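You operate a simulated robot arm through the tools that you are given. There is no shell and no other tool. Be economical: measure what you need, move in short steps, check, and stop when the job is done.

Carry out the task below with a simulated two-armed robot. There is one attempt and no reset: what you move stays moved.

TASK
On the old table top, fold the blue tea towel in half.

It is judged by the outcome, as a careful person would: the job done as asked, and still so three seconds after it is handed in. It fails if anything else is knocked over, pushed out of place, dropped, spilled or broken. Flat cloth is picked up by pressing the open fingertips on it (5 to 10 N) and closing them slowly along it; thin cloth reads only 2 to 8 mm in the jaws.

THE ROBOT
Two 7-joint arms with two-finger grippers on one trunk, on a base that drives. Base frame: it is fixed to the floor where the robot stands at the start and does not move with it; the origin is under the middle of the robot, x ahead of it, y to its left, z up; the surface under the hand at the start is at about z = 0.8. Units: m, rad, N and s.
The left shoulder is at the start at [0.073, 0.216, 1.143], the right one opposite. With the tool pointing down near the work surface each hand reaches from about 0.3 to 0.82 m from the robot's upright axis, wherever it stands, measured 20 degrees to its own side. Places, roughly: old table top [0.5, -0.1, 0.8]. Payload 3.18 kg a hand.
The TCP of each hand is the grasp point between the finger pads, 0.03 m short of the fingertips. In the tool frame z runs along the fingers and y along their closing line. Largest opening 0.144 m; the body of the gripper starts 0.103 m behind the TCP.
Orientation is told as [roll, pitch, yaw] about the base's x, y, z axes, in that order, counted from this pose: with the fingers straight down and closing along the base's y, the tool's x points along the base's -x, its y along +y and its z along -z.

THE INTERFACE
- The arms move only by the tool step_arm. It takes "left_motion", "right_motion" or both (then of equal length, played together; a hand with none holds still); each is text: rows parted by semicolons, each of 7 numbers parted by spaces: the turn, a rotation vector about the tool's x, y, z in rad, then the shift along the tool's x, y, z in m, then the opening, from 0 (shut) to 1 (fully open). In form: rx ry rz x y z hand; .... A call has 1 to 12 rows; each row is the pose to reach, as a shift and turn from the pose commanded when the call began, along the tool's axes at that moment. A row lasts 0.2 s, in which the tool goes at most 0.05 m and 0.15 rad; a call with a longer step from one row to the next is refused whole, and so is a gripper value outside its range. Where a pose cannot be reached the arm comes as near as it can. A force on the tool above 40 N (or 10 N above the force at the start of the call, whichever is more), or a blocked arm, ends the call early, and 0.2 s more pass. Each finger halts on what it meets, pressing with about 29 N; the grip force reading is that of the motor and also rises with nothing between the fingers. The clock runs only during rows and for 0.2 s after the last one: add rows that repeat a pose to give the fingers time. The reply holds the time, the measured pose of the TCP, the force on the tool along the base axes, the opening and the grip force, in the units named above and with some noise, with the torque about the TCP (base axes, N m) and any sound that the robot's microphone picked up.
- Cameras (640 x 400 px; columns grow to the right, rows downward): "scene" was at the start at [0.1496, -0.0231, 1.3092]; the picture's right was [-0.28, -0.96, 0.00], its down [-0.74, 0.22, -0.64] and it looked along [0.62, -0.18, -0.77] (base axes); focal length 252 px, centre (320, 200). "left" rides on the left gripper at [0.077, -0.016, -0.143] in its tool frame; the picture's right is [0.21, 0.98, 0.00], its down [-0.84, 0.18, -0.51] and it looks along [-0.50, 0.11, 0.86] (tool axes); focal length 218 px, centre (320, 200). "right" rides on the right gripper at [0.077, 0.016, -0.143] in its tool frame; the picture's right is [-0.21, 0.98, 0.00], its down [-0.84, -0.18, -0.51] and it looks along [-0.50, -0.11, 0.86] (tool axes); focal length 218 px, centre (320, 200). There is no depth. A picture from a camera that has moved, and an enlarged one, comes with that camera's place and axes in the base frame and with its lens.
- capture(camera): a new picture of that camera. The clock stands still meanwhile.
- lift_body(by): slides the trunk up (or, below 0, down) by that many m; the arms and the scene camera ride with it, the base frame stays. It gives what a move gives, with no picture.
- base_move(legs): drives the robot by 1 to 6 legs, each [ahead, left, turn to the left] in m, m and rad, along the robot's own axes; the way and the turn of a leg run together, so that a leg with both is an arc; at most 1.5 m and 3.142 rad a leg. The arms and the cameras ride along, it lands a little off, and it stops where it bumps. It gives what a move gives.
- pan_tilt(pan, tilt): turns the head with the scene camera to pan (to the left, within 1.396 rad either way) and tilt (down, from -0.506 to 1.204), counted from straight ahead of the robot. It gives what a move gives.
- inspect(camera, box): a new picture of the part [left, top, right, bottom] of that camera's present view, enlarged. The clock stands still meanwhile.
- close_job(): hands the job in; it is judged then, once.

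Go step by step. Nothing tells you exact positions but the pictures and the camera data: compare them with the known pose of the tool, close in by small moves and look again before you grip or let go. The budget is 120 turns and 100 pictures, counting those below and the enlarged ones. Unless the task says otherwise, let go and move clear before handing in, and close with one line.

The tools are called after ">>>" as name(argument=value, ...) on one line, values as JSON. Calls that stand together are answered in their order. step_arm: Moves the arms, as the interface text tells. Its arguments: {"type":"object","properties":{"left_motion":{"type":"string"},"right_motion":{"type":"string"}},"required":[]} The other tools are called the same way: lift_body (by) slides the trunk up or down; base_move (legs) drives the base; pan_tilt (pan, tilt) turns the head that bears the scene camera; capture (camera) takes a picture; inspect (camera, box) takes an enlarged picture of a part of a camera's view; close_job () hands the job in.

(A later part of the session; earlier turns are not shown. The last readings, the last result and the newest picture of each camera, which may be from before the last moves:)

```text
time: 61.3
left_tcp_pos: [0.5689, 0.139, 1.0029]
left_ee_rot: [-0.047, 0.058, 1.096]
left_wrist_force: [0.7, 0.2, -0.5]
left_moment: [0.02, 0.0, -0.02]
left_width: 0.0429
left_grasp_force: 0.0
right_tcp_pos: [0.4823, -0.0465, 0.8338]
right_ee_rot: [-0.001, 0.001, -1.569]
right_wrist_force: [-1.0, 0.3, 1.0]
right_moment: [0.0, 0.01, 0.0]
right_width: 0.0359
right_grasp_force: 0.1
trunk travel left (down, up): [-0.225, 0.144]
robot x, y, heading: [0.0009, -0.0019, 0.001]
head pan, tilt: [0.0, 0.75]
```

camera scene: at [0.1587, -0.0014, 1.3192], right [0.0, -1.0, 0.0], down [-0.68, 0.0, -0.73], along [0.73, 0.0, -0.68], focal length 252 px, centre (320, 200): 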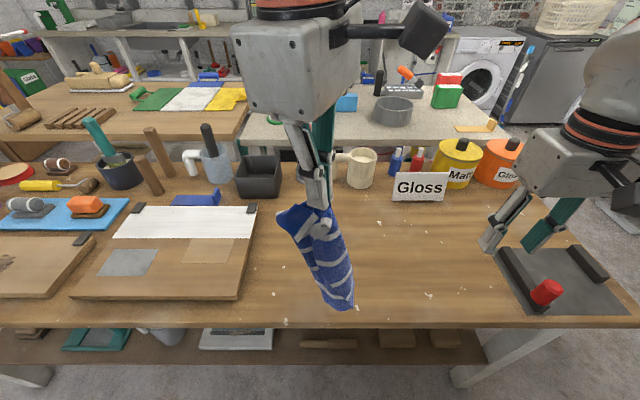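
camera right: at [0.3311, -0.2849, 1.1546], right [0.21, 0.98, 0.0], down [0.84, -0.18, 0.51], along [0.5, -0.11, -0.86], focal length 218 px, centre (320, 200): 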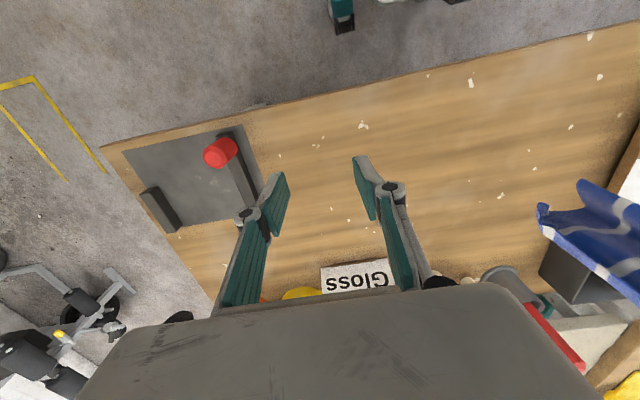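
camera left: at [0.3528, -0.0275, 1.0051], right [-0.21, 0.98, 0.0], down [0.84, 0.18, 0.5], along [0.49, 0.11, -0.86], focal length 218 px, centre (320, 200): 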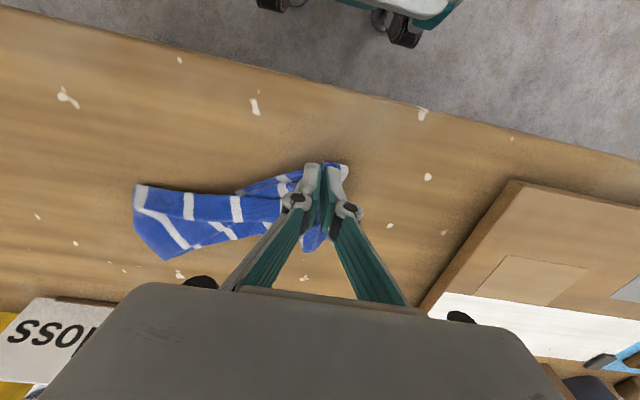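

>>> step_arm(right_motion="0 0 0 0 0 0.0008 0.25;0 0 0 0 0 0.0016 0.25;0 0 0 0 0 0.0016 0.25")

```text
time: 62.1
left_tcp_pos: [0.5688, 0.14, 1.0038]
left_ee_rot: [-0.05, 0.06, 1.096]
left_wrist_force: [0.0, 0.0, 0.0]
left_moment: [0.04, -0.01, -0.02]
left_width: 0.0433
left_grasp_force: 0.1
right_tcp_pos: [0.483, -0.0455, 0.833]
right_ee_rot: [-0.002, -0.001, -1.567]
right_wrist_force: [-1.3, -1.4, 3.8]
right_moment: [0.0, 0.04, 0.01]
right_width: 0.0364
right_grasp_force: 0.1
trunk travel left (down, up): [-0.225, 0.144]
robot x, y, heading: [0.0007, 0.0002, -0.001]
head pan, tilt: [0.0, 0.75]
```

Contact at about 4 N. I'll close gently so that only the top layer gathers.

>>> step_arm(right_motion="0 0 0 0 0 0.0003 0.23;0 0 0 0 0 0.0003 0.21;0 0 0 0 0 0.0003 0.19;0 0 0 0 0 0.0003 0.17;0 0 0 0 0 0.0003 0.15;0 0 0 0 0 0.0003 0.13;0 0 0 0 0 0.0003 0.11;0 0 0 0 0 0.0003 0.09;0 0 0 0 0 0.0003 0.06;0 0 0 0 0 0.0003 0.03;0 0 0 0 0 0.0003 0;0 0 0 0 0 0.0003 0")

>>> inspect(camera="right", box=[160, 60, 480, 260])

```text
time: 64.7
left_tcp_pos: [0.569, 0.14, 1.0029]
left_ee_rot: [-0.051, 0.06, 1.096]
left_wrist_force: [-0.3, -0.4, -0.2]
left_moment: [-0.02, 0.0, -0.01]
left_width: 0.0432
left_grasp_force: 0.1
right_tcp_pos: [0.4817, -0.0467, 0.832]
right_ee_rot: [0.0, 0.0, -1.569]
right_wrist_force: [1.1, 0.4, -0.9]
right_moment: [-0.04, -0.03, 0.02]
right_width: 0.0058
right_grasp_force: 29.2
trunk travel left (down, up): [-0.225, 0.144]
robot x, y, heading: [0.0008, -0.0001, -0.001]
head pan, tilt: [0.0, 0.75]
```

```text
2.00 times, centred on (320, 160) of right
camera zoom: at [0.499, 0.0305, 0.9746], right [0.98, -0.21, 0.0], down [-0.18, -0.84, 0.51], along [-0.11, -0.5, -0.86], focal length 436 px, centre (320, 280)
```

zoom: 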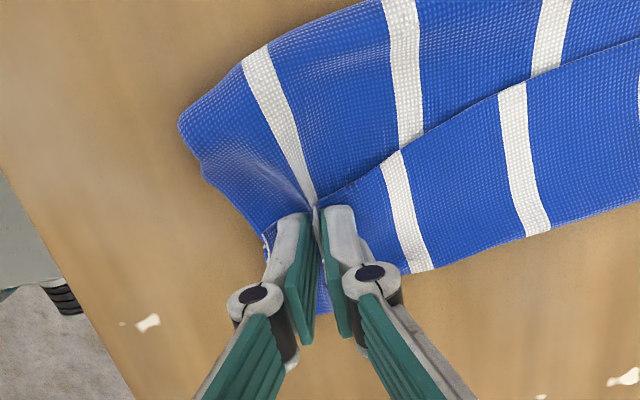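

The base layer seems partly drawn in. A small lift will show what is actually held.

>>> step_arm(right_motion="0 0 0 0 0 -0.015 0;0 0 0 0 0 -0.03 0;0 0 0 0 0 -0.045 0;0 0 0 0 0 -0.045 0")

>>> inspect(camera="right", box=[160, 60, 480, 260])

>>> inspect(camera="scene", box=[280, 200, 380, 290])

```text
time: 65.7
left_tcp_pos: [0.5692, 0.14, 1.0033]
left_ee_rot: [-0.047, 0.059, 1.098]
left_wrist_force: [0.0, -0.8, 1.2]
left_moment: [0.0, -0.02, 0.02]
left_width: 0.0433
left_grasp_force: 0.1
right_tcp_pos: [0.4816, -0.0468, 0.877]
right_ee_rot: [0.0, 0.0, -1.569]
right_wrist_force: [1.8, 0.5, 1.6]
right_moment: [-0.03, 0.28, -0.01]
right_width: 0.0026
right_grasp_force: 31.9
trunk travel left (down, up): [-0.225, 0.144]
robot x, y, heading: [-0.002, 0.0016, 0.0]
head pan, tilt: [0.0, 0.75]
```

```text
2.00 times, centred on (320, 160) of right
camera zoom: at [0.4985, 0.03, 1.0189], right [0.98, -0.21, 0.0], down [-0.18, -0.84, 0.51], along [-0.11, -0.5, -0.86], focal length 436 px, centre (320, 280)
```

zoom: 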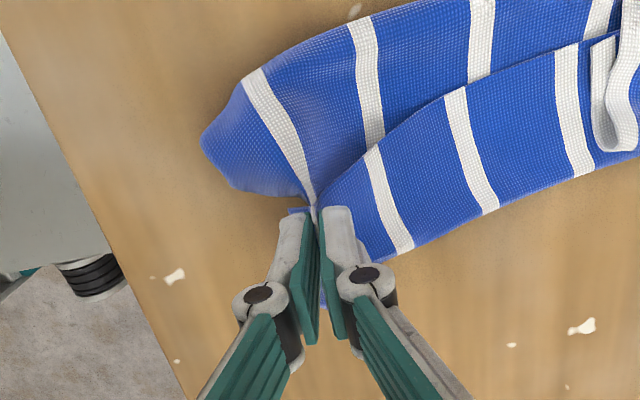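

```text
4.44 times, centred on (330, 245) of scene
camera zoom: at [0.1591, -0.0013, 1.3191], right [0.0, -1.0, 0.0], down [-0.68, 0.0, -0.73], along [0.73, 0.0, -0.68], focal length 1121 px, centre (276, 0)
```

zoom: 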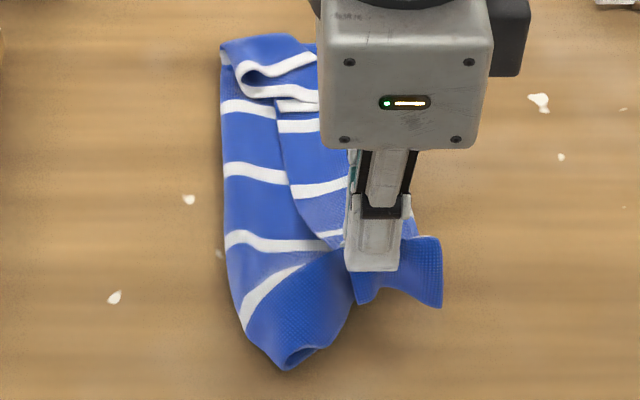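

Both layers are held. I'll use that by lifting so the rest hangs open, and look for a free single-layer corner for the left hand.

>>> step_arm(right_motion="0 0 0 -0.005 0 -0.03 0;0 0 0 -0.01 0.005 -0.06 0;0 0 0 -0.015 0.01 -0.09 0;0 0 0 -0.02 0.015 -0.12 0;0 0 0 -0.025 0.02 -0.15 0;0 0 0 -0.03 0.025 -0.18 0;0 0 0 -0.035 0.03 -0.21 0;0 0 0 -0.04 0.035 -0.24 0;0 0 0 -0.045 0.04 -0.26 0;0 0 0 -0.05 0.04 -0.28 0;0 0 0 -0.05 0.04 -0.28 0;0 0 0 -0.05 0.04 -0.28 0")

>>> inspect(camera="scene", box=[240, 60, 440, 260])

```text
time: 68.3
left_tcp_pos: [0.5692, 0.1412, 1.0026]
left_ee_rot: [-0.049, 0.059, 1.098]
left_wrist_force: [0.4, -0.5, -0.2]
left_moment: [-0.02, 0.0, -0.02]
left_width: 0.0433
left_grasp_force: 0.1
right_tcp_pos: [0.5209, -0.0976, 1.1574]
right_ee_rot: [-0.001, 0.0, -1.57]
right_wrist_force: [1.0, -0.7, 2.1]
right_moment: [0.01, 0.0, 0.02]
right_width: 0.0009
right_grasp_force: 23.9
trunk travel left (down, up): [-0.225, 0.144]
robot x, y, heading: [0.0021, 0.0033, 0.003]
head pan, tilt: [0.0, 0.75]
```

```text
2.00 times, centred on (340, 160) of scene
camera zoom: at [0.1585, -0.0013, 1.3192], right [0.0, -1.0, 0.0], down [-0.68, 0.0, -0.73], along [0.73, 0.0, -0.68], focal length 505 px, centre (280, 280)
```

zoom: 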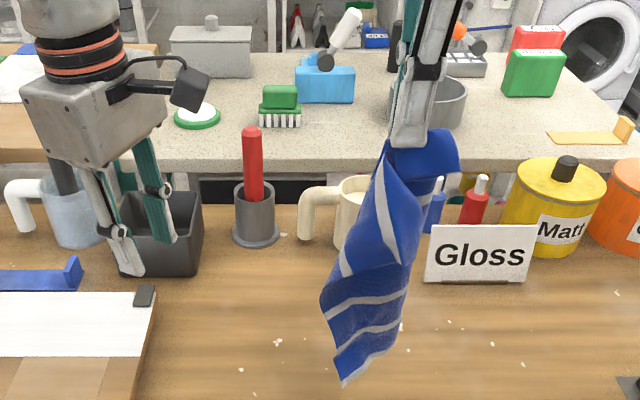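

>>> inspect(camera="scene", box=[335, 115, 415, 255])

>>> capture(camera="left")

```text
2.86 times, centred on (375, 185) of scene
camera zoom: at [0.1585, -0.0013, 1.3192], right [0.0, -1.0, 0.0], down [-0.68, 0.0, -0.73], along [0.73, 0.0, -0.68], focal length 721 px, centre (163, 243)
```

zoom: 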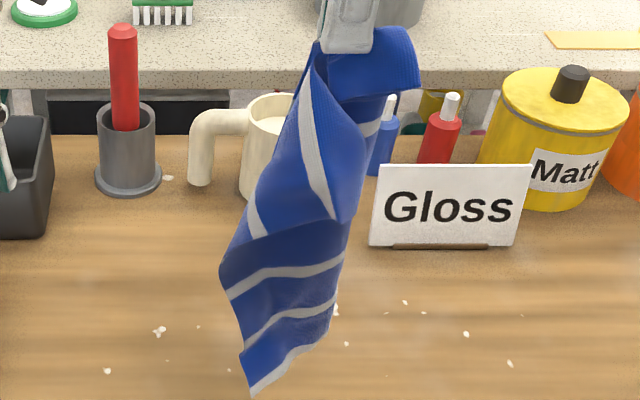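

```text
29 pictures are left
camera left: at [0.5463, 0.0751, 1.1507], right [-0.97, 0.26, -0.03], down [0.22, 0.87, 0.45], along [0.15, 0.42, -0.89], focal length 218 px, centre (320, 200)
```

left: 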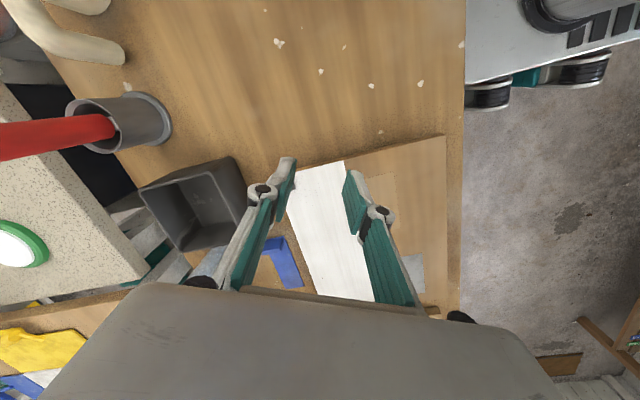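

The border corner now hangs free at the bottom and the sheet is more open there. I'll swing the towel back toward me and lay it down again away from me, keeping the upper end in the right hand.

>>> step_arm(right_motion="0 0 0 0 -0.03 -0.02 0;0 0 0 0 -0.06 -0.03 0;0 0 0 0 -0.09 -0.03 0;0 0 0 0 -0.1 -0.03 0;0 0 0 0 -0.1 -0.03 0;0 0 0 0 -0.1 -0.03 0;0 0 0 0 -0.1 -0.01 0;0 0 0 0 -0.1 0.01 0;0 0 0 0 -0.1 0.02 0;0 0 0 0 -0.1 0.02 0")

>>> step_arm(right_motion="0 0 0 0 0.022 0.03 0;0 0 0 0 0.047 0.06 0;0 0 0 0 0.072 0.09 0;0 0 0 0 0.097 0.12 0;0 0 0 0 0.122 0.15 0;0 0 0 0 0.147 0.18 0;0 0 0 0 0.172 0.21 0;0 0 0 0 0.197 0.24 0;0 0 0 0 0.222 0.26 0;0 0 0 0 0.235 0.265 0")

>>> inspect(camera="scene", box=[270, 170, 430, 310])

```text
time: 70.5
left_tcp_pos: [0.5692, 0.1394, 1.0027]
left_ee_rot: [-0.048, 0.06, 1.095]
left_wrist_force: [0.2, -0.1, -0.9]
left_moment: [0.01, -0.01, 0.01]
left_width: 0.0429
left_grasp_force: 0.0
right_tcp_pos: [0.4223, -0.0981, 1.1356]
right_ee_rot: [-0.001, 0.001, -1.569]
right_wrist_force: [0.6, 0.3, -1.1]
right_moment: [-0.01, -0.09, -0.03]
right_width: 0.0045
right_grasp_force: 38.5
trunk travel left (down, up): [-0.225, 0.144]
robot x, y, heading: [-0.0003, 0.0001, 0.002]
head pan, tilt: [0.0, 0.75]
```

```text
time: 72.7
left_tcp_pos: [0.5685, 0.1401, 1.0028]
left_ee_rot: [-0.049, 0.059, 1.096]
left_wrist_force: [0.0, 0.4, -0.3]
left_moment: [-0.01, 0.0, 0.0]
left_width: 0.0431
left_grasp_force: 0.0
right_tcp_pos: [0.6577, -0.0972, 0.8711]
right_ee_rot: [0.0, 0.001, -1.564]
right_wrist_force: [0.7, -0.8, 1.0]
right_moment: [0.06, 0.0, 0.03]
right_width: 0.001
right_grasp_force: 23.8
trunk travel left (down, up): [-0.225, 0.144]
robot x, y, heading: [-0.0007, 0.0015, -0.002]
head pan, tilt: [0.0, 0.75]
```

```text
2.86 times, centred on (350, 240) of scene
camera zoom: at [0.1587, -0.0013, 1.3192], right [0.0, -1.0, 0.0], down [-0.68, 0.0, -0.73], along [0.73, 0.0, -0.68], focal length 721 px, centre (234, 86)
```

zoom: 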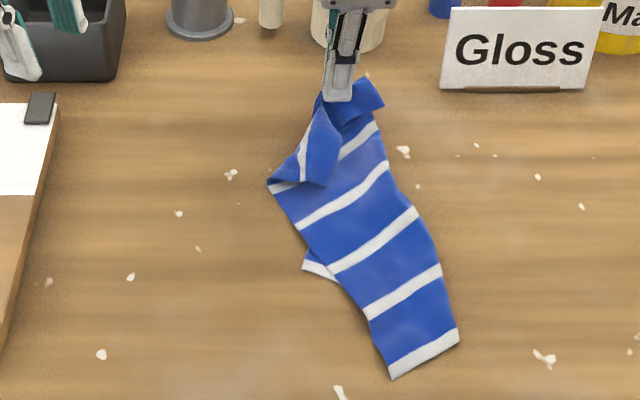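

Now the border edge shows at the near end, with one corner at about (0.43, -0.17). Its other corner sticks out on the left from the under-layer at about (0.49, -0.06). I'll move the left hand over that second corner.

>>> step_arm(left_motion="0 0 -0.08 0.036 -0.004 0.01 0.25;0 0 -0.16 0.072 -0.009 0.03 0.2;0 0 -0.24 0.108 -0.013 0.05 0.2;0 0 -0.32 0.144 -0.017 0.075 0.2;0 0 -0.4 0.18 -0.022 0.1 0.2;0 0 -0.47 0.216 -0.026 0.125 0.2;0 0 -0.47 0.216 -0.026 0.14 0.2;0 0 -0.47 0.216 -0.026 0.14 0.2")

>>> inspect(camera="left", box=[200, 80, 440, 230])

```text
time: 74.5
left_tcp_pos: [0.4937, -0.0728, 0.8759]
left_ee_rot: [-0.015, 0.076, 1.566]
left_wrist_force: [1.0, 0.6, -0.2]
left_moment: [0.01, 0.02, -0.01]
left_width: 0.0288
left_grasp_force: 0.0
right_tcp_pos: [0.6579, -0.0966, 0.8718]
right_ee_rot: [-0.001, 0.001, -1.569]
right_wrist_force: [0.6, -0.6, 1.1]
right_moment: [-0.01, -0.01, 0.04]
right_width: 0.0017
right_grasp_force: 29.3
trunk travel left (down, up): [-0.225, 0.144]
robot x, y, heading: [-0.0011, 0.0007, -0.003]
head pan, tilt: [0.0, 0.75]
```

```text
2.67 times, centred on (320, 155) of left
camera zoom: at [0.5082, -0.1385, 1.0253], right [-0.98, -0.21, 0.0], down [-0.18, 0.88, 0.44], along [-0.09, 0.43, -0.9], focal length 582 px, centre (320, 320)
```

zoom: 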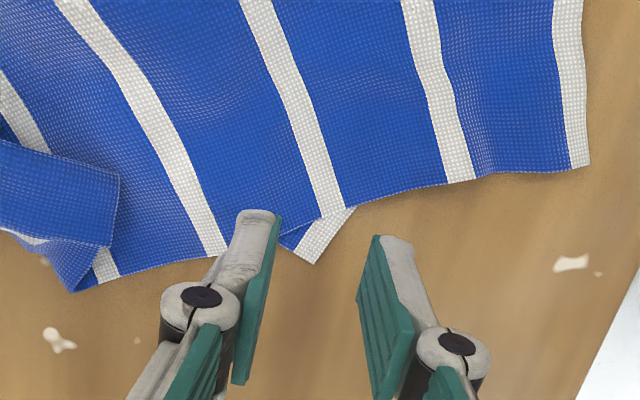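

The corner sits between the fingers. I'll lower onto it.

>>> step_arm(left_motion="0 0 0 -0.007 0 0.015 0.2;0 0 0 -0.007 0 0.03 0.2;0 0 0 -0.007 0 0.041 0.2;0 0 0 -0.007 0 0.043 0.2;0 0 0 -0.007 0 0.043 0.2")

```text
time: 75.7
left_tcp_pos: [0.4949, -0.0675, 0.8326]
left_ee_rot: [-0.016, 0.074, 1.567]
left_wrist_force: [0.8, -0.4, 0.6]
left_moment: [0.0, 0.0, 0.02]
left_width: 0.029
left_grasp_force: 0.1
right_tcp_pos: [0.658, -0.0964, 0.8715]
right_ee_rot: [-0.001, 0.001, -1.57]
right_wrist_force: [-1.9, 0.2, 1.9]
right_moment: [0.0, -0.29, -0.01]
right_width: 0.0037
right_grasp_force: 24.0
trunk travel left (down, up): [-0.225, 0.144]
robot x, y, heading: [0.0003, -0.002, -0.002]
head pan, tilt: [0.0, 0.75]
```

>>> step_arm(left_motion="0 0 0 0 0 0.001 0.2;0 0 0 0 0 0.0018 0.2;0 0 0 0 0 0.0018 0.2")

```text
time: 76.5
left_tcp_pos: [0.4954, -0.0686, 0.832]
left_ee_rot: [-0.016, 0.076, 1.568]
left_wrist_force: [0.5, 0.6, 1.3]
left_moment: [0.0, 0.0, 0.02]
left_width: 0.0287
left_grasp_force: 0.0
right_tcp_pos: [0.6575, -0.0969, 0.8706]
right_ee_rot: [-0.001, 0.001, -1.569]
right_wrist_force: [0.2, 0.0, -0.2]
right_moment: [0.0, 0.07, -0.04]
right_width: 0.0027
right_grasp_force: 27.4
trunk travel left (down, up): [-0.225, 0.144]
robot x, y, heading: [0.0029, 0.0007, -0.001]
head pan, tilt: [0.0, 0.75]
```

>>> step_arm(left_motion="0 0 0 0 0 0.001 0.2;0 0 0 0 0 0.0015 0.2;0 0 0 0 0 0.0015 0.2")

```text
time: 77.3
left_tcp_pos: [0.4959, -0.0677, 0.8327]
left_ee_rot: [-0.018, 0.075, 1.568]
left_wrist_force: [-0.3, 0.3, 6.2]
left_moment: [0.02, -0.08, -0.02]
left_width: 0.028
left_grasp_force: 0.1
right_tcp_pos: [0.6579, -0.0961, 0.8709]
right_ee_rot: [0.001, 0.0, -1.568]
right_wrist_force: [0.4, -0.8, -1.7]
right_moment: [0.01, 0.06, 0.0]
right_width: 0.0023
right_grasp_force: 26.9
trunk travel left (down, up): [-0.225, 0.144]
robot x, y, heading: [-0.0008, -0.0016, -0.005]
head pan, tilt: [0.0, 0.75]
```

>>> step_arm(left_motion="0 0 0 0 0 0.0004 0.18;0 0 0 0 0 0.0006 0.16;0 0 0 0 0 0.0006 0.14;0 0 0 0 0 0.0006 0.12;0 0 0 0 0 0.0006 0.1;0 0 0 0 0 0.0006 0.08;0 0 0 0 0 0.0006 0.06;0 0 0 0 0 0.0006 0.04;0 0 0 0 0 0.0006 0.02;0 0 0 0 0 0.0006 0;0 0 0 0 0 0.0006 0;0 0 0 -0.005 0 -0.008 0")

>>> inspect(camera="left", box=[200, 80, 440, 230])

```text
time: 79.9
left_tcp_pos: [0.4938, -0.0612, 0.8383]
left_ee_rot: [-0.017, 0.074, 1.567]
left_wrist_force: [-0.5, -0.3, 1.0]
left_moment: [-0.01, -0.1, -0.01]
left_width: 0.0024
left_grasp_force: 24.2
right_tcp_pos: [0.6581, -0.0961, 0.8703]
right_ee_rot: [-0.002, 0.0, -1.569]
right_wrist_force: [-0.5, 0.2, -2.3]
right_moment: [0.0, 0.0, 0.01]
right_width: 0.0018
right_grasp_force: 26.7
trunk travel left (down, up): [-0.225, 0.144]
robot x, y, heading: [-0.0, -0.0017, -0.002]
head pan, tilt: [0.0, 0.75]
```

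```text
2.67 times, centred on (320, 155) of left
camera zoom: at [0.5082, -0.1275, 0.9862], right [-0.98, -0.21, 0.0], down [-0.18, 0.88, 0.44], along [-0.09, 0.43, -0.9], focal length 582 px, centre (320, 320)
```

zoom: 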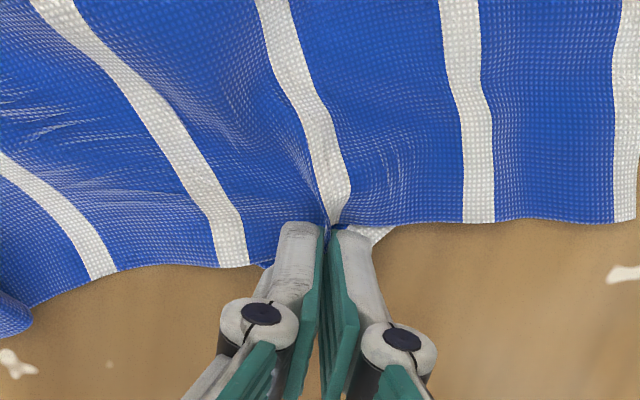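

The corner is in the jaws. I'll draw it out slowly to the left and toward me and see what follows.

>>> step_arm(left_motion="0 0 0 -0.012 0.004 -0.004 0;0 0 0 -0.024 0.008 -0.008 0;0 0 0 -0.036 0.014 -0.01 0;0 0 0 -0.048 0.02 -0.01 0;0 0 0 -0.06 0.026 -0.01 0;0 0 0 -0.06 0.026 -0.01 0")

>>> inspect(camera="scene", box=[270, 170, 430, 310])

```text
time: 81.3
left_tcp_pos: [0.469, -0.0007, 0.8452]
left_ee_rot: [-0.016, 0.075, 1.567]
left_wrist_force: [0.1, -0.5, -1.7]
left_moment: [0.06, 0.03, 0.02]
left_width: 0.0035
left_grasp_force: 33.5
right_tcp_pos: [0.6578, -0.0981, 0.8708]
right_ee_rot: [0.001, -0.001, -1.57]
right_wrist_force: [-0.4, -0.6, -1.5]
right_moment: [0.04, 0.1, 0.0]
right_width: 0.0009
right_grasp_force: 24.5
trunk travel left (down, up): [-0.225, 0.144]
robot x, y, heading: [0.0029, 0.0003, -0.002]
head pan, tilt: [0.0, 0.75]
```

```text
2.86 times, centred on (350, 240) of scene
camera zoom: at [0.1587, -0.0015, 1.3192], right [0.0, -1.0, 0.0], down [-0.68, 0.0, -0.73], along [0.73, 0.0, -0.68], focal length 721 px, centre (234, 86)
```

zoom: 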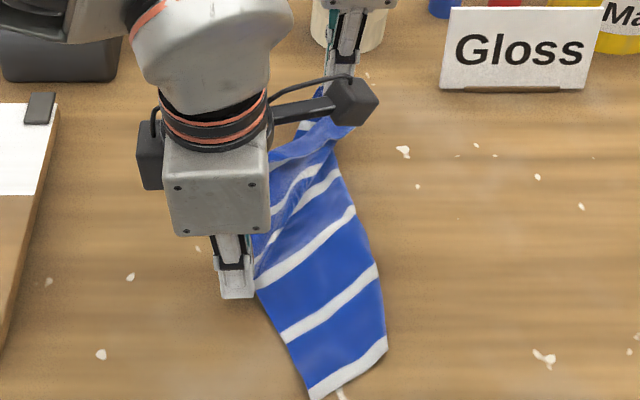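

The whole towel moved along with it. I'll lift the left hand instead so the upper layer can slide off, and see whether only the corner is held.

>>> step_arm(left_motion="0 0 0 -0.005 0 -0.03 0;0 0 0 -0.015 0 -0.06 0;0 0 0 -0.025 0 -0.09 0;0 0 0 -0.035 0 -0.12 0;0 0 0 -0.045 0 -0.15 0;0 0 0 -0.055 0 -0.17 0;0 0 0 -0.055 0 -0.17 0")

>>> inspect(camera="scene", box=[250, 140, 430, 310])

```text
time: 82.9
left_tcp_pos: [0.4678, 0.0662, 1.0102]
left_ee_rot: [-0.017, 0.075, 1.566]
left_wrist_force: [0.0, 0.9, 0.0]
left_moment: [0.01, -0.01, 0.04]
left_width: 0.0
left_grasp_force: 29.4
right_tcp_pos: [0.6579, -0.0972, 0.8705]
right_ee_rot: [-0.001, -0.001, -1.569]
right_wrist_force: [-0.4, -0.8, -0.2]
right_moment: [0.03, -0.01, 0.03]
right_width: 0.0001
right_grasp_force: 28.6
trunk travel left (down, up): [-0.225, 0.144]
robot x, y, heading: [0.0016, -0.0007, -0.002]
head pan, tilt: [0.0, 0.75]
```

```text
2.35 times, centred on (340, 225) of scene
camera zoom: at [0.159, -0.0015, 1.3191], right [0.0, -1.0, 0.0], down [-0.68, 0.0, -0.73], along [0.73, 0.0, -0.68], focal length 594 px, centre (273, 141)
```

zoom: 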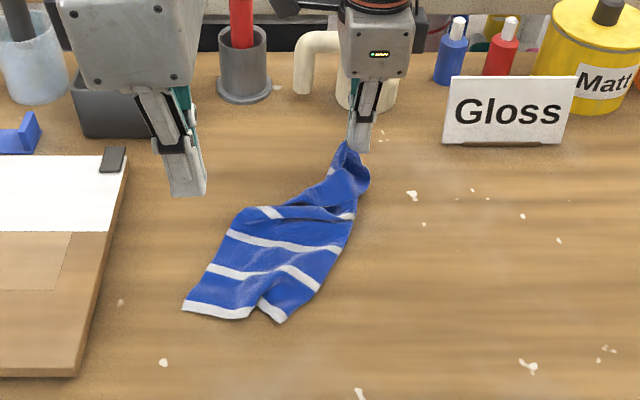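

That opened the towel nicely. The border edge now lies at the near end, nearly full width apart from one small pleat, with corners at about (0.475, 0.085) and (0.46, -0.015). I'll take the left corner and pull it left to straighten the edge.

>>> step_arm(left_motion="0 -0.02 0 -0.002 -0.008 0.035 0.1;0 -0.04 0 -0.004 -0.016 0.075 0.2;0 -0.06 0 -0.007 -0.022 0.115 0.2;0 -0.075 0 -0.01 -0.026 0.15 0.2;0 -0.075 0 -0.011 -0.026 0.165 0.2;0 -0.075 0 -0.011 -0.026 0.165 0.2")

>>> inspect(camera="left", box=[200, 80, 440, 230])

```text
time: 84.3
left_tcp_pos: [0.4965, 0.0649, 0.8438]
left_ee_rot: [-0.017, -0.002, 1.567]
left_wrist_force: [-0.7, -0.6, 0.6]
left_moment: [0.03, 0.0, 0.01]
left_width: 0.0289
left_grasp_force: 0.1
right_tcp_pos: [0.6582, -0.0966, 0.8706]
right_ee_rot: [-0.001, 0.001, -1.571]
right_wrist_force: [-0.2, 0.1, 0.2]
right_moment: [-0.04, -0.02, 0.02]
right_width: 0.0
right_grasp_force: 29.0
trunk travel left (down, up): [-0.225, 0.144]
robot x, y, heading: [-0.0009, 0.0013, -0.002]
head pan, tilt: [0.0, 0.75]
```

```text
2.67 times, centred on (320, 155) of left
camera zoom: at [0.5091, -0.0122, 0.9856], right [-0.98, -0.21, -0.02], down [-0.19, 0.84, 0.51], along [-0.09, 0.5, -0.86], focal length 582 px, centre (320, 320)
```

zoom: 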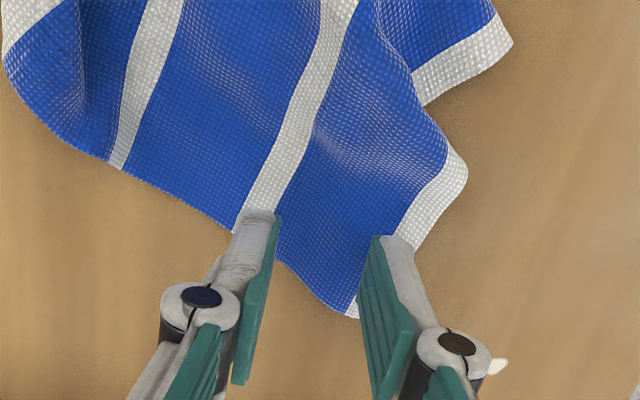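

Perfectly placed over a single-layer corner. I'll lower and pinch it.

>>> step_arm(left_motion="0 0 0 0 0 0.008 0.2;0 0 0 0 0 0.0115 0.2;0 0 0 0 0 0.013 0.2;0 0 0 0 0 0.013 0.2")

```text
time: 85.3
left_tcp_pos: [0.4946, 0.0645, 0.8314]
left_ee_rot: [-0.018, 0.003, 1.569]
left_wrist_force: [-0.7, 1.3, 7.9]
left_moment: [0.02, 0.17, -0.04]
left_width: 0.0286
left_grasp_force: 0.0
right_tcp_pos: [0.658, -0.0973, 0.8724]
right_ee_rot: [0.0, -0.002, -1.569]
right_wrist_force: [0.8, -0.4, -0.6]
right_moment: [0.02, -0.01, -0.02]
right_width: 0.0001
right_grasp_force: 29.2
trunk travel left (down, up): [-0.225, 0.144]
robot x, y, heading: [0.0017, -0.004, 0.001]
head pan, tilt: [0.0, 0.75]
```

>>> step_arm(left_motion="0 0 0 0 0 0.0003 0.18;0 0 0 0 0 0.0006 0.16;0 0 0 0 0 0.0006 0.14;0 0 0 0 0 0.0006 0.12;0 0 0 0 0 0.0006 0.1;0 0 0 0 0 0.0006 0.08;0 0 0 0 0 0.0006 0.05;0 0 0 0 0 0.0006 0.02;0 0 0 0 0 0.0006 0;0 0 0 0 0 0.0006 0;0 0 0 0 0 -0.004 0;0 0 0 -0.01 0 -0.008 0")

>>> step_arm(left_motion="0 0 0 -0.015 0.003 -0.003 0;0 0 0 -0.03 0.006 -0.003 0;0 0 0 -0.045 0.008 -0.003 0;0 0 0 -0.06 0.01 -0.003 0;0 0 0 -0.06 0.01 -0.003 0")

>>> inspect(camera="scene", box=[250, 140, 430, 310])

```text
time: 87.9
left_tcp_pos: [0.4959, 0.0749, 0.8402]
left_ee_rot: [-0.014, 0.001, 1.569]
left_wrist_force: [0.8, -0.7, 2.7]
left_moment: [-0.01, 0.25, -0.01]
left_width: 0.001
left_grasp_force: 29.3
right_tcp_pos: [0.6586, -0.0963, 0.8708]
right_ee_rot: [0.002, -0.001, -1.569]
right_wrist_force: [0.3, 0.3, -1.4]
right_moment: [0.0, 0.0, -0.01]
right_width: 0.0
right_grasp_force: 29.1
trunk travel left (down, up): [-0.225, 0.144]
robot x, y, heading: [-0.0019, 0.001, -0.003]
head pan, tilt: [0.0, 0.75]
```

```text
time: 89.1
left_tcp_pos: [0.4851, 0.1354, 0.8414]
left_ee_rot: [-0.016, -0.002, 1.568]
left_wrist_force: [-0.4, 0.1, 0.8]
left_moment: [0.01, -0.09, 0.01]
left_width: 0.0031
left_grasp_force: 24.4
right_tcp_pos: [0.6589, -0.0964, 0.8709]
right_ee_rot: [-0.001, 0.0, -1.569]
right_wrist_force: [0.4, -0.3, -0.9]
right_moment: [0.01, 0.0, -0.04]
right_width: 0.0
right_grasp_force: 28.9
trunk travel left (down, up): [-0.225, 0.144]
robot x, y, heading: [-0.001, -0.0007, 0.001]
head pan, tilt: [0.0, 0.75]
```

```text
2.35 times, centred on (340, 225) of scene
camera zoom: at [0.1588, -0.0016, 1.3192], right [0.0, -1.0, 0.0], down [-0.68, 0.0, -0.73], along [0.73, 0.0, -0.68], focal length 594 px, centre (273, 141)
```

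zoom: 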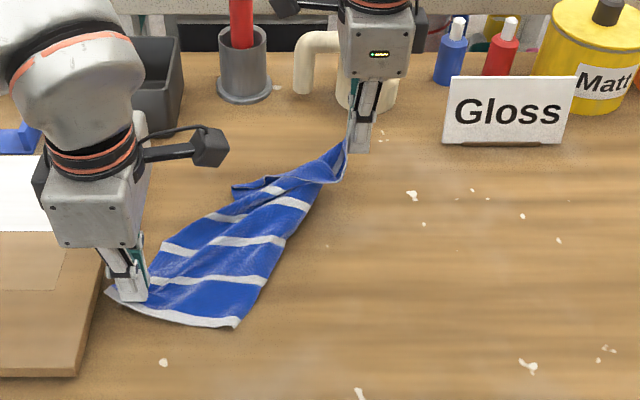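

The border edge is now straight from the left hand to its right corner near (0.458, 0.033). I'll free the right hand and bring it, tilted clear of the left, over that corner.

>>> step_arm(right_motion="0 0 0 0 0 0 0.15;0 0 0 0 0 0 0.2;0 0 0 0 0 -0.03 0.2;0 0 0 0 0 -0.07 0.2;0 0.08 0 0.01 -0.03 -0.08 0.2;0 0.16 0 0.03 -0.06 -0.08 0.2;0 0.24 0 0.05 -0.095 -0.08 0.2;0 0.32 0 0.075 -0.13 -0.075 0.2;0 0.4 0 0.1 -0.155 -0.06 0.2;0 0.48 0 0.12 -0.175 -0.04 0.2;0 0.5 0 0.132 -0.181 -0.02 0.2;0 0.5 0 0.132 -0.181 -0.01 0.2")

>>> capture(camera="right")

```text
time: 91.7
left_tcp_pos: [0.4861, 0.1347, 0.8408]
left_ee_rot: [-0.015, -0.001, 1.566]
left_wrist_force: [-0.5, 0.2, 1.0]
left_moment: [-0.03, -0.24, -0.02]
left_width: 0.0009
left_grasp_force: 27.7
right_tcp_pos: [0.4751, 0.0363, 0.8823]
right_ee_rot: [-0.002, 0.502, -1.57]
right_wrist_force: [0.4, 0.1, 0.6]
right_moment: [0.01, 0.02, 0.02]
right_width: 0.0287
right_grasp_force: 0.0
trunk travel left (down, up): [-0.225, 0.144]
robot x, y, heading: [-0.0005, -0.0016, -0.004]
head pan, tilt: [0.0, 0.75]
```

```text
21 pictures are left
camera right: at [0.4918, 0.0348, 1.0435], right [0.98, -0.18, -0.1], down [-0.18, -0.98, 0.04], along [-0.11, -0.02, -0.99], focal length 218 px, centre (320, 200)
```

right: 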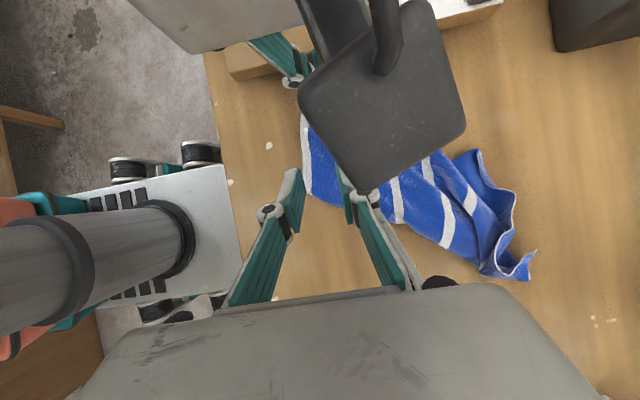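

The right camera is right above the left one, so going down here would make them collide. I'll tilt the right hand more so it comes in from the right side.

>>> step_arm(right_motion="0 0.1 0 -0.01 0 0 0.2;0 0.2 0 -0.0224 0.001 0 0.2;0 0.3 0 -0.0224 0.002 0.005 0.2;0 0.3 0 -0.0224 0.003 0.0132 0.2;0 0.3 0 -0.0224 0.003 0.0132 0.2")

>>> capture(camera="scene")

```text
time: 92.9
left_tcp_pos: [0.4859, 0.1334, 0.8408]
left_ee_rot: [-0.016, 0.002, 1.566]
left_wrist_force: [0.7, -0.1, -0.5]
left_moment: [0.04, 0.03, 0.0]
left_width: 0.004
left_grasp_force: 27.8
right_tcp_pos: [0.4784, 0.021, 0.8586]
right_ee_rot: [-0.003, 0.799, -1.569]
right_wrist_force: [-0.5, 0.6, 0.2]
right_moment: [0.01, -0.01, -0.02]
right_width: 0.0291
right_grasp_force: 0.1
trunk travel left (down, up): [-0.225, 0.144]
robot x, y, heading: [-0.0026, -0.002, 0.003]
head pan, tilt: [0.0, 0.75]
```

```text
20 pictures are left
camera scene: at [0.1587, -0.0015, 1.3192], right [0.0, -1.0, 0.0], down [-0.68, 0.0, -0.73], along [0.73, 0.0, -0.68], focal length 252 px, centre (320, 200)
```

scene: 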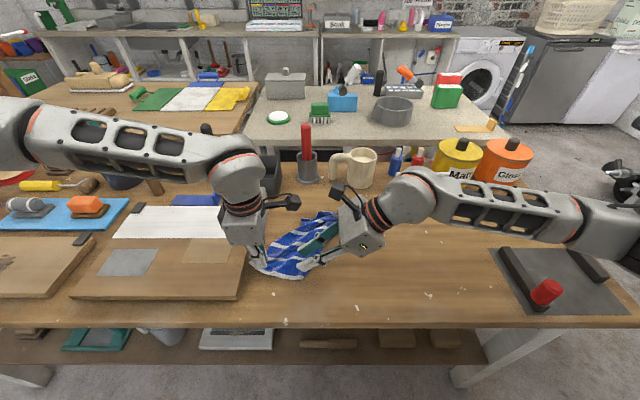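

There is clearance, so I'll lower the right fingertips onto the corner.

>>> step_arm(right_motion="0 0 0 -0.0086 0 0.0084 0.2;0 0 0 -0.0158 0 0.0153 0.2;0 0 0 -0.0186 0 0.0181 0.2;0 0 0 -0.0186 0 0.0181 0.2")

```text
time: 93.9
left_tcp_pos: [0.486, 0.1341, 0.8416]
left_ee_rot: [-0.015, 0.0, 1.566]
left_wrist_force: [0.7, -0.2, 1.1]
left_moment: [0.02, 0.07, 0.01]
left_width: 0.0019
left_grasp_force: 31.4
right_tcp_pos: [0.4789, 0.0229, 0.8336]
right_ee_rot: [-0.002, 0.8, -1.568]
right_wrist_force: [-1.2, 0.5, -0.3]
right_moment: [0.01, 0.02, -0.03]
right_width: 0.0288
right_grasp_force: 0.0
trunk travel left (down, up): [-0.225, 0.144]
robot x, y, heading: [0.0031, 0.0016, 0.002]
head pan, tilt: [0.0, 0.75]
```

>>> step_arm(right_motion="0 0 0 -0.0007 0 0.0007 0.2;0 0 0 -0.0014 0 0.0014 0.2;0 0 0 -0.0014 0 0.0014 0.2")

```text
time: 94.7
left_tcp_pos: [0.4863, 0.135, 0.8404]
left_ee_rot: [-0.016, 0.0, 1.567]
left_wrist_force: [0.2, -0.8, -1.4]
left_moment: [0.06, 0.01, 0.01]
left_width: 0.0045
left_grasp_force: 35.9
right_tcp_pos: [0.479, 0.0213, 0.8317]
right_ee_rot: [0.001, 0.801, -1.568]
right_wrist_force: [-0.3, 0.8, 0.4]
right_moment: [-0.01, 0.0, 0.02]
right_width: 0.0289
right_grasp_force: 0.0
trunk travel left (down, up): [-0.225, 0.144]
robot x, y, heading: [0.0009, -0.0005, -0.002]
head pan, tilt: [0.0, 0.75]
```

>>> step_arm(right_motion="0 0 0 -0.0007 0 0.0007 0.2;0 0 0 -0.0014 0 0.0014 0.2;0 0 0 -0.0014 0 0.0014 0.2")

```text
time: 95.5
left_tcp_pos: [0.4861, 0.1339, 0.842]
left_ee_rot: [-0.017, 0.001, 1.565]
left_wrist_force: [-0.4, 0.5, -1.3]
left_moment: [0.0, 0.04, -0.02]
left_width: 0.0041
left_grasp_force: 35.9
right_tcp_pos: [0.4792, 0.0235, 0.8301]
right_ee_rot: [0.001, 0.8, -1.567]
right_wrist_force: [0.2, 1.6, 7.4]
right_moment: [0.14, -0.03, -0.05]
right_width: 0.0287
right_grasp_force: 0.0
trunk travel left (down, up): [-0.225, 0.144]
robot x, y, heading: [-0.0008, 0.0022, 0.0]
head pan, tilt: [0.0, 0.75]
```

Contact at 7 N. I'll close slowly and then lift slightly.

>>> step_arm(right_motion="0 0 0 -0.0003 0 0.0003 0.18;0 0 0 -0.0005 0 0.0005 0.16;0 0 0 -0.0005 0 0.0005 0.14;0 0 0 -0.0005 0 0.0005 0.12;0 0 0 -0.0005 0 0.0005 0.1;0 0 0 -0.0005 0 0.0005 0.08;0 0 0 -0.0005 0 0.0005 0.06;0 0 0 -0.0005 0 0.0005 0.04;0 0 0 -0.0005 0 0.0005 0.02;0 0 0 -0.0005 0 0.0005 0;0 0 0 -0.0005 0 0.0005 0;0 0 0 0.01 0 -0.01 0")

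>>> inspect(camera="scene", box=[235, 200, 365, 290])

```text
time: 98.1
left_tcp_pos: [0.4851, 0.1339, 0.8422]
left_ee_rot: [-0.015, 0.0, 1.568]
left_wrist_force: [0.5, -0.5, -1.2]
left_moment: [0.01, 0.04, 0.0]
left_width: 0.0042
left_grasp_force: 28.4
right_tcp_pos: [0.4781, 0.0206, 0.8417]
right_ee_rot: [-0.006, 0.797, -1.571]
right_wrist_force: [3.1, 1.4, 0.5]
right_moment: [0.36, -0.3, -0.19]
right_width: 0.0012
right_grasp_force: 24.1
trunk travel left (down, up): [-0.225, 0.144]
robot x, y, heading: [0.0017, 0.0001, 0.0]
head pan, tilt: [0.0, 0.75]
```

```text
4.44 times, centred on (300, 245) of scene
camera zoom: at [0.1585, -0.0014, 1.3191], right [0.0, -1.0, 0.0], down [-0.68, 0.0, -0.73], along [0.73, 0.0, -0.68], focal length 1121 px, centre (409, 0)
```

zoom: 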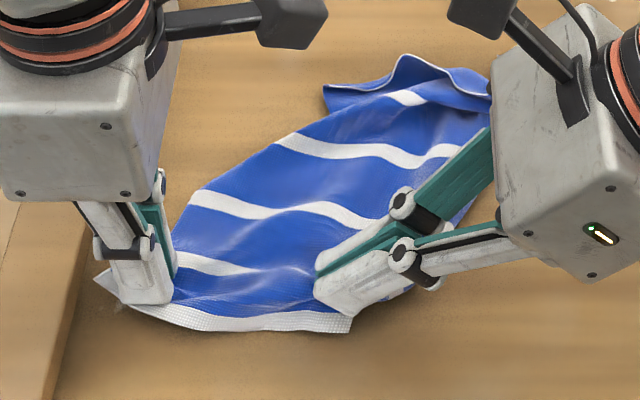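

Both border corners are held at last. I'll lift both hands together so the towel hangs flat by its border edge.

>>> step_arm(left_motion="0 0 0 0.0041 0 -0.0282 0;0 0 0 0.0082 0 -0.0564 0;0 0 0 0.0123 0 -0.0846 0;0 0 0 0.0164 0 -0.1128 0;0 0 0 0.0205 0 -0.141 0;0 0 0 0.0246 0 -0.1692 0;0 0 0 0.0287 0 -0.1974 0;0 0 0 0.0328 0 -0.2256 0;0 0 0 0.0369 0 -0.2538 0;0 0 0 0.041 0 -0.282 0;0 0 0 0.045 0 -0.31 0;0 0 0 0.045 0 -0.31 0", right_motion="0 0 0 0.0167 0 -0.0232 0;0 0 0 0.0334 0 -0.0464 0;0 0 0 0.0501 0 -0.0696 0;0 0 0 0.0668 0 -0.0928 0;0 0 0 0.0835 0 -0.116 0;0 0 0 0.1002 0 -0.1392 0;0 0 0 0.1169 0 -0.1624 0;0 0 0 0.1336 0 -0.1856 0;0 0 0 0.1503 0 -0.2088 0;0 0 0 0.167 0 -0.232 0;0 0 0 0.184 0 -0.2555 0;0 0 0 0.184 0 -0.2555 0")

>>> inspect(camera="scene", box=[200, 50, 440, 270])

```text
time: 100.7
left_tcp_pos: [0.483, 0.0898, 1.1515]
left_ee_rot: [-0.015, 0.0, 1.568]
left_wrist_force: [0.5, -0.4, 2.4]
left_moment: [-0.03, -0.01, -0.04]
left_width: 0.0023
left_grasp_force: 32.9
right_tcp_pos: [0.4784, -0.0326, 1.1516]
right_ee_rot: [-0.002, 0.8, -1.571]
right_wrist_force: [0.6, 0.3, 0.2]
right_moment: [-0.05, 0.03, 0.01]
right_width: 0.0023
right_grasp_force: 26.6
trunk travel left (down, up): [-0.225, 0.144]
robot x, y, heading: [0.0022, 0.0022, 0.002]
head pan, tilt: [0.0, 0.75]
```

```text
1.82 times, centred on (320, 160) of scene
camera zoom: at [0.1595, -0.0013, 1.3189], right [0.0, -1.0, 0.0], down [-0.68, 0.0, -0.73], along [0.73, 0.0, -0.68], focal length 459 px, centre (320, 273)
```

zoom: 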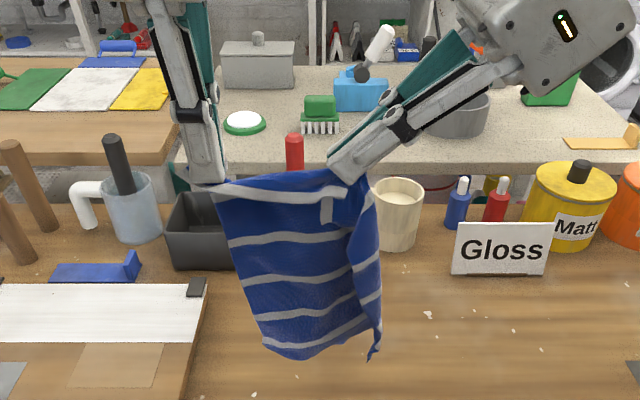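

The towel hangs almost flat from its border edge. I'll check the right corner closely.

>>> inspect(camera="scene", box=[300, 110, 360, 255])

```text
2.76 times, centred on (330, 182) of scene
camera zoom: at [0.1595, -0.0013, 1.3189], right [0.0, -1.0, 0.0], down [-0.68, 0.0, -0.73], along [0.73, 0.0, -0.68], focal length 696 px, centre (292, 248)
```

zoom: 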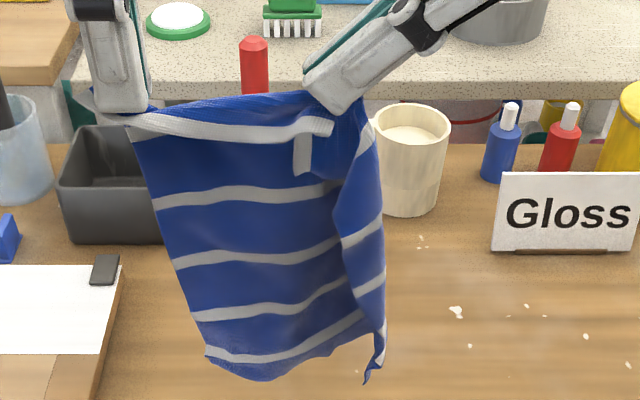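

Only the right border corner is folded over at the front. The plain end hangs open and flat, so I'll lay the towel out with the plain end toward me. Then I can pick it up by that end, and the folded corner will fall open by itself.

>>> step_arm(left_motion="0 0 0 0.015 0.0225 0 0;0 0 0 0.03 0.045 0 0;0 0 0 0.045 0.0675 0 0;0 0 0 0.06 0.09 0 0;0 0 0 0.06 0.09 0 0;0 0 0 0.06 0.09 0 0;0 0 0 0.06 0.09 0 0;0 0 0 0.06 0.09 0.015 0;0 0 0 0.06 0.09 0.03 0;0 0 0 0.06 0.09 0.03 0", right_motion="0 0 0 -0.0105 -0.0225 -0.0107 0;0 0 0 -0.021 -0.045 -0.0215 0;0 0 0 -0.0315 -0.0675 -0.032 0;0 0 0 -0.042 -0.09 -0.043 0;0 0 0 -0.042 -0.09 -0.043 0;0 0 0 -0.042 -0.09 -0.043 0;0 0 0 -0.042 -0.09 -0.043 0;0 0 0 -0.0528 -0.09 -0.0325 0;0 0 0 -0.0635 -0.09 -0.0221 0;0 0 0 -0.0635 -0.09 -0.0221 0")

>>> capture(camera="scene")

```text
time: 102.9
left_tcp_pos: [0.3911, 0.0298, 1.1201]
left_ee_rot: [-0.017, 0.001, 1.568]
left_wrist_force: [1.9, -0.4, -0.1]
left_moment: [0.05, 0.18, 0.03]
left_width: 0.004
left_grasp_force: 36.2
right_tcp_pos: [0.3882, -0.0947, 1.123]
right_ee_rot: [-0.001, 0.799, -1.57]
right_wrist_force: [-0.9, -2.4, 2.4]
right_moment: [-0.07, -0.01, 0.0]
right_width: 0.0002
right_grasp_force: 24.7
trunk travel left (down, up): [-0.225, 0.144]
robot x, y, heading: [-0.0028, 0.0019, 0.002]
head pan, tilt: [0.0, 0.75]
```

```text
16 pictures are left
camera scene: at [0.1586, -0.0015, 1.3193], right [0.0, -1.0, 0.0], down [-0.68, 0.0, -0.73], along [0.73, 0.0, -0.68], focal length 252 px, centre (320, 200)
```

scene: 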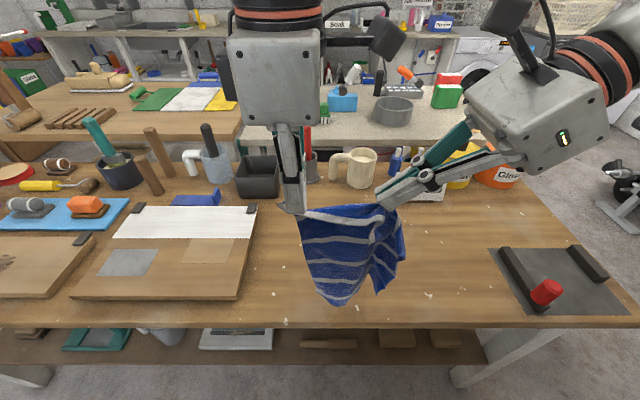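

The bottom edge is just above the table's near side. I'll lay it away from me with both hands.

>>> step_arm(left_motion="0 0 0 0 -0.0178 0.0344 0;0 0 0 0 -0.0436 0.0648 0;0 0 0 0 -0.0734 0.0932 0;0 0 0 0 -0.1032 0.1206 0;0 0 0 0 -0.133 0.148 0;0 0 0 0 -0.1628 0.1764 0;0 0 0 0 -0.1926 0.2058 0;0 0 0 0 -0.2224 0.2352 0;0 0 0 0 -0.25 0.265 0;0 0 0 0 -0.25 0.265 0", right_motion="0 0 0 -0.0247 0.0178 0.024 0;0 0 0 -0.0465 0.0436 0.0452 0;0 0 0 -0.0668 0.0734 0.065 0;0 0 0 -0.0865 0.1032 0.0841 0;0 0 0 -0.1061 0.133 0.1032 0;0 0 0 -0.1265 0.1628 0.123 0;0 0 0 -0.1476 0.1926 0.1434 0;0 0 0 -0.1686 0.2224 0.1639 0;0 0 0 -0.19 0.25 0.1847 0;0 0 0 -0.19 0.25 0.1847 0")

>>> inspect(camera="scene", box=[250, 150, 430, 320])

```text
time: 105.1
left_tcp_pos: [0.6453, 0.0294, 0.8607]
left_ee_rot: [-0.018, 0.0, 1.566]
left_wrist_force: [0.8, 0.3, 0.7]
left_moment: [0.0, -0.04, -0.01]
left_width: 0.0013
left_grasp_force: 24.9
right_tcp_pos: [0.6372, -0.0932, 0.8572]
right_ee_rot: [0.004, 0.8, -1.568]
right_wrist_force: [-1.8, 0.5, 0.2]
right_moment: [-0.01, -0.01, 0.0]
right_width: 0.0029
right_grasp_force: 24.5
trunk travel left (down, up): [-0.225, 0.144]
robot x, y, heading: [-0.0013, 0.0007, 0.002]
head pan, tilt: [0.0, 0.75]
```

```text
2.35 times, centred on (340, 235) of scene
camera zoom: at [0.1576, -0.0013, 1.3196], right [0.0, -1.0, 0.0], down [-0.68, 0.0, -0.73], along [0.73, 0.0, -0.68], focal length 594 px, centre (273, 118)
```

zoom: 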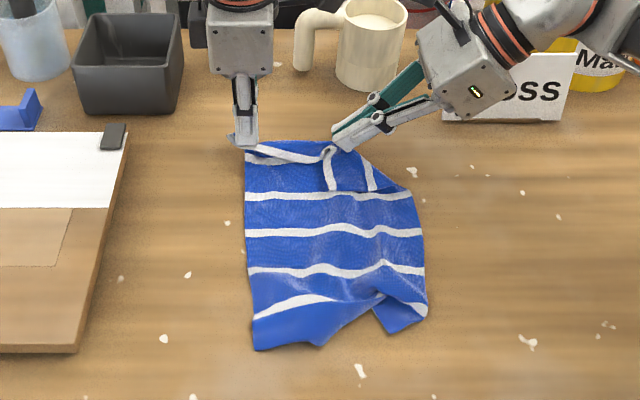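

It lies nearly flat now. I'll let the border end down, release, and bring both hands to the plain end's corners near me, left at about (0.41, 0.015) and right at about (0.44, -0.146).

>>> step_arm(left_motion="0 0 0 0 0 0.02 0.05;0 0 0 0 0 0.02 0.2;0 0 0 0 0 -0.02 0.2;0 0 0 0 0 -0.06 0.2;0 0 0 0.006 0.04 -0.08 0.2;0 0 0 0.012 0.084 -0.08 0.2;0 0 0 0.019 0.13 -0.08 0.2;0 0 0 0.025 0.176 -0.08 0.2;0 0 0 0.031 0.219 -0.08 0.2;0 0 0 0.031 0.219 -0.05 0.2;0 0 0 0.031 0.219 -0.015 0.2;0 0 0 0.031 0.219 -0.005 0.2", right_motion="0 0 0 -0.0143 0 0.0139 0.05;0 0 0 -0.0143 0 0.0139 0.2;0 0 0 0.0143 0 -0.0139 0.2;0 0 0 0.043 0 -0.0418 0.2;0 0 0 0.0504 -0.0376 -0.063 0.2;0 0 0 0.0434 -0.0752 -0.0702 0.2;0 0 0 0.0364 -0.1128 -0.0774 0.2;0 0 0 0.0294 -0.1504 -0.0846 0.2;0 0 0 0.0224 -0.188 -0.0918 0.2;0 0 0 0.0009 -0.188 -0.0709 0.2;0 0 0 -0.0242 -0.188 -0.0465 0.2;0 0 0 -0.0314 -0.188 -0.0395 0.2")

>>> inspect(camera="scene", box=[250, 180, 430, 330])

>>> capture(camera="right")

```text
time: 107.7
left_tcp_pos: [0.4266, 0.0007, 0.8577]
left_ee_rot: [-0.016, 0.0, 1.569]
left_wrist_force: [-1.0, -0.8, -0.1]
left_moment: [0.01, 0.0, -0.03]
left_width: 0.0287
left_grasp_force: 0.1
right_tcp_pos: [0.4518, -0.142, 0.8616]
right_ee_rot: [0.001, 0.799, -1.569]
right_wrist_force: [0.2, 0.5, 0.8]
right_moment: [0.01, 0.01, 0.01]
right_width: 0.0287
right_grasp_force: 0.0
trunk travel left (down, up): [-0.225, 0.144]
robot x, y, heading: [-0.0016, 0.0004, 0.001]
head pan, tilt: [0.0, 0.75]
```

```text
2.67 times, centred on (340, 255) of scene
camera zoom: at [0.1588, -0.0013, 1.3192], right [0.0, -1.0, 0.0], down [-0.68, 0.0, -0.73], along [0.73, 0.0, -0.68], focal length 673 px, centre (267, 53)
```

zoom: 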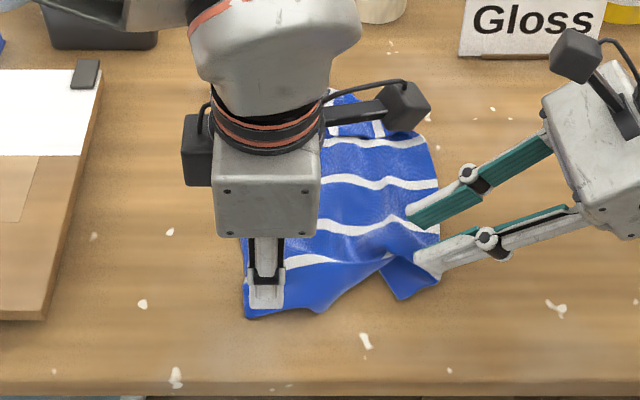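

```text
13 pictures are left
camera right: at [0.4685, -0.191, 1.0161], right [0.98, -0.14, -0.15], down [-0.18, -0.95, -0.25], along [-0.11, 0.27, -0.96], focal length 218 px, centre (320, 200)
```

right: 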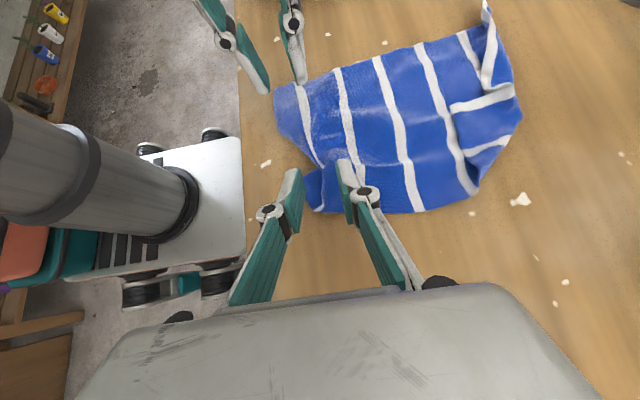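

Both hands are placed over the plain-end corners. I'll lower them to contact.

>>> step_arm(left_motion="0 0 0 0 -0.004 0.012 0.2;0 0 0 0 -0.004 0.022 0.2;0 0 0 0 -0.004 0.0257 0.2;0 0 0 0 -0.004 0.0257 0.2", right_motion="0 0 0 -0.0086 0.005 0.0084 0.2;0 0 0 -0.0172 0.005 0.0167 0.2;0 0 0 -0.0215 0.005 0.0209 0.2;0 0 0 -0.0215 0.005 0.0209 0.2")

```text
time: 108.7
left_tcp_pos: [0.4305, -0.0003, 0.8322]
left_ee_rot: [-0.015, 0.002, 1.567]
left_wrist_force: [-0.8, 0.3, 0.6]
left_moment: [0.0, -0.01, 0.0]
left_width: 0.0289
left_grasp_force: 0.0
right_tcp_pos: [0.4571, -0.1427, 0.8324]
right_ee_rot: [-0.001, 0.8, -1.569]
right_wrist_force: [-0.6, 0.4, 0.0]
right_moment: [0.02, 0.0, -0.02]
right_width: 0.029
right_grasp_force: 0.1
trunk travel left (down, up): [-0.225, 0.144]
robot x, y, heading: [0.0013, 0.0005, -0.001]
head pan, tilt: [0.0, 0.75]
```

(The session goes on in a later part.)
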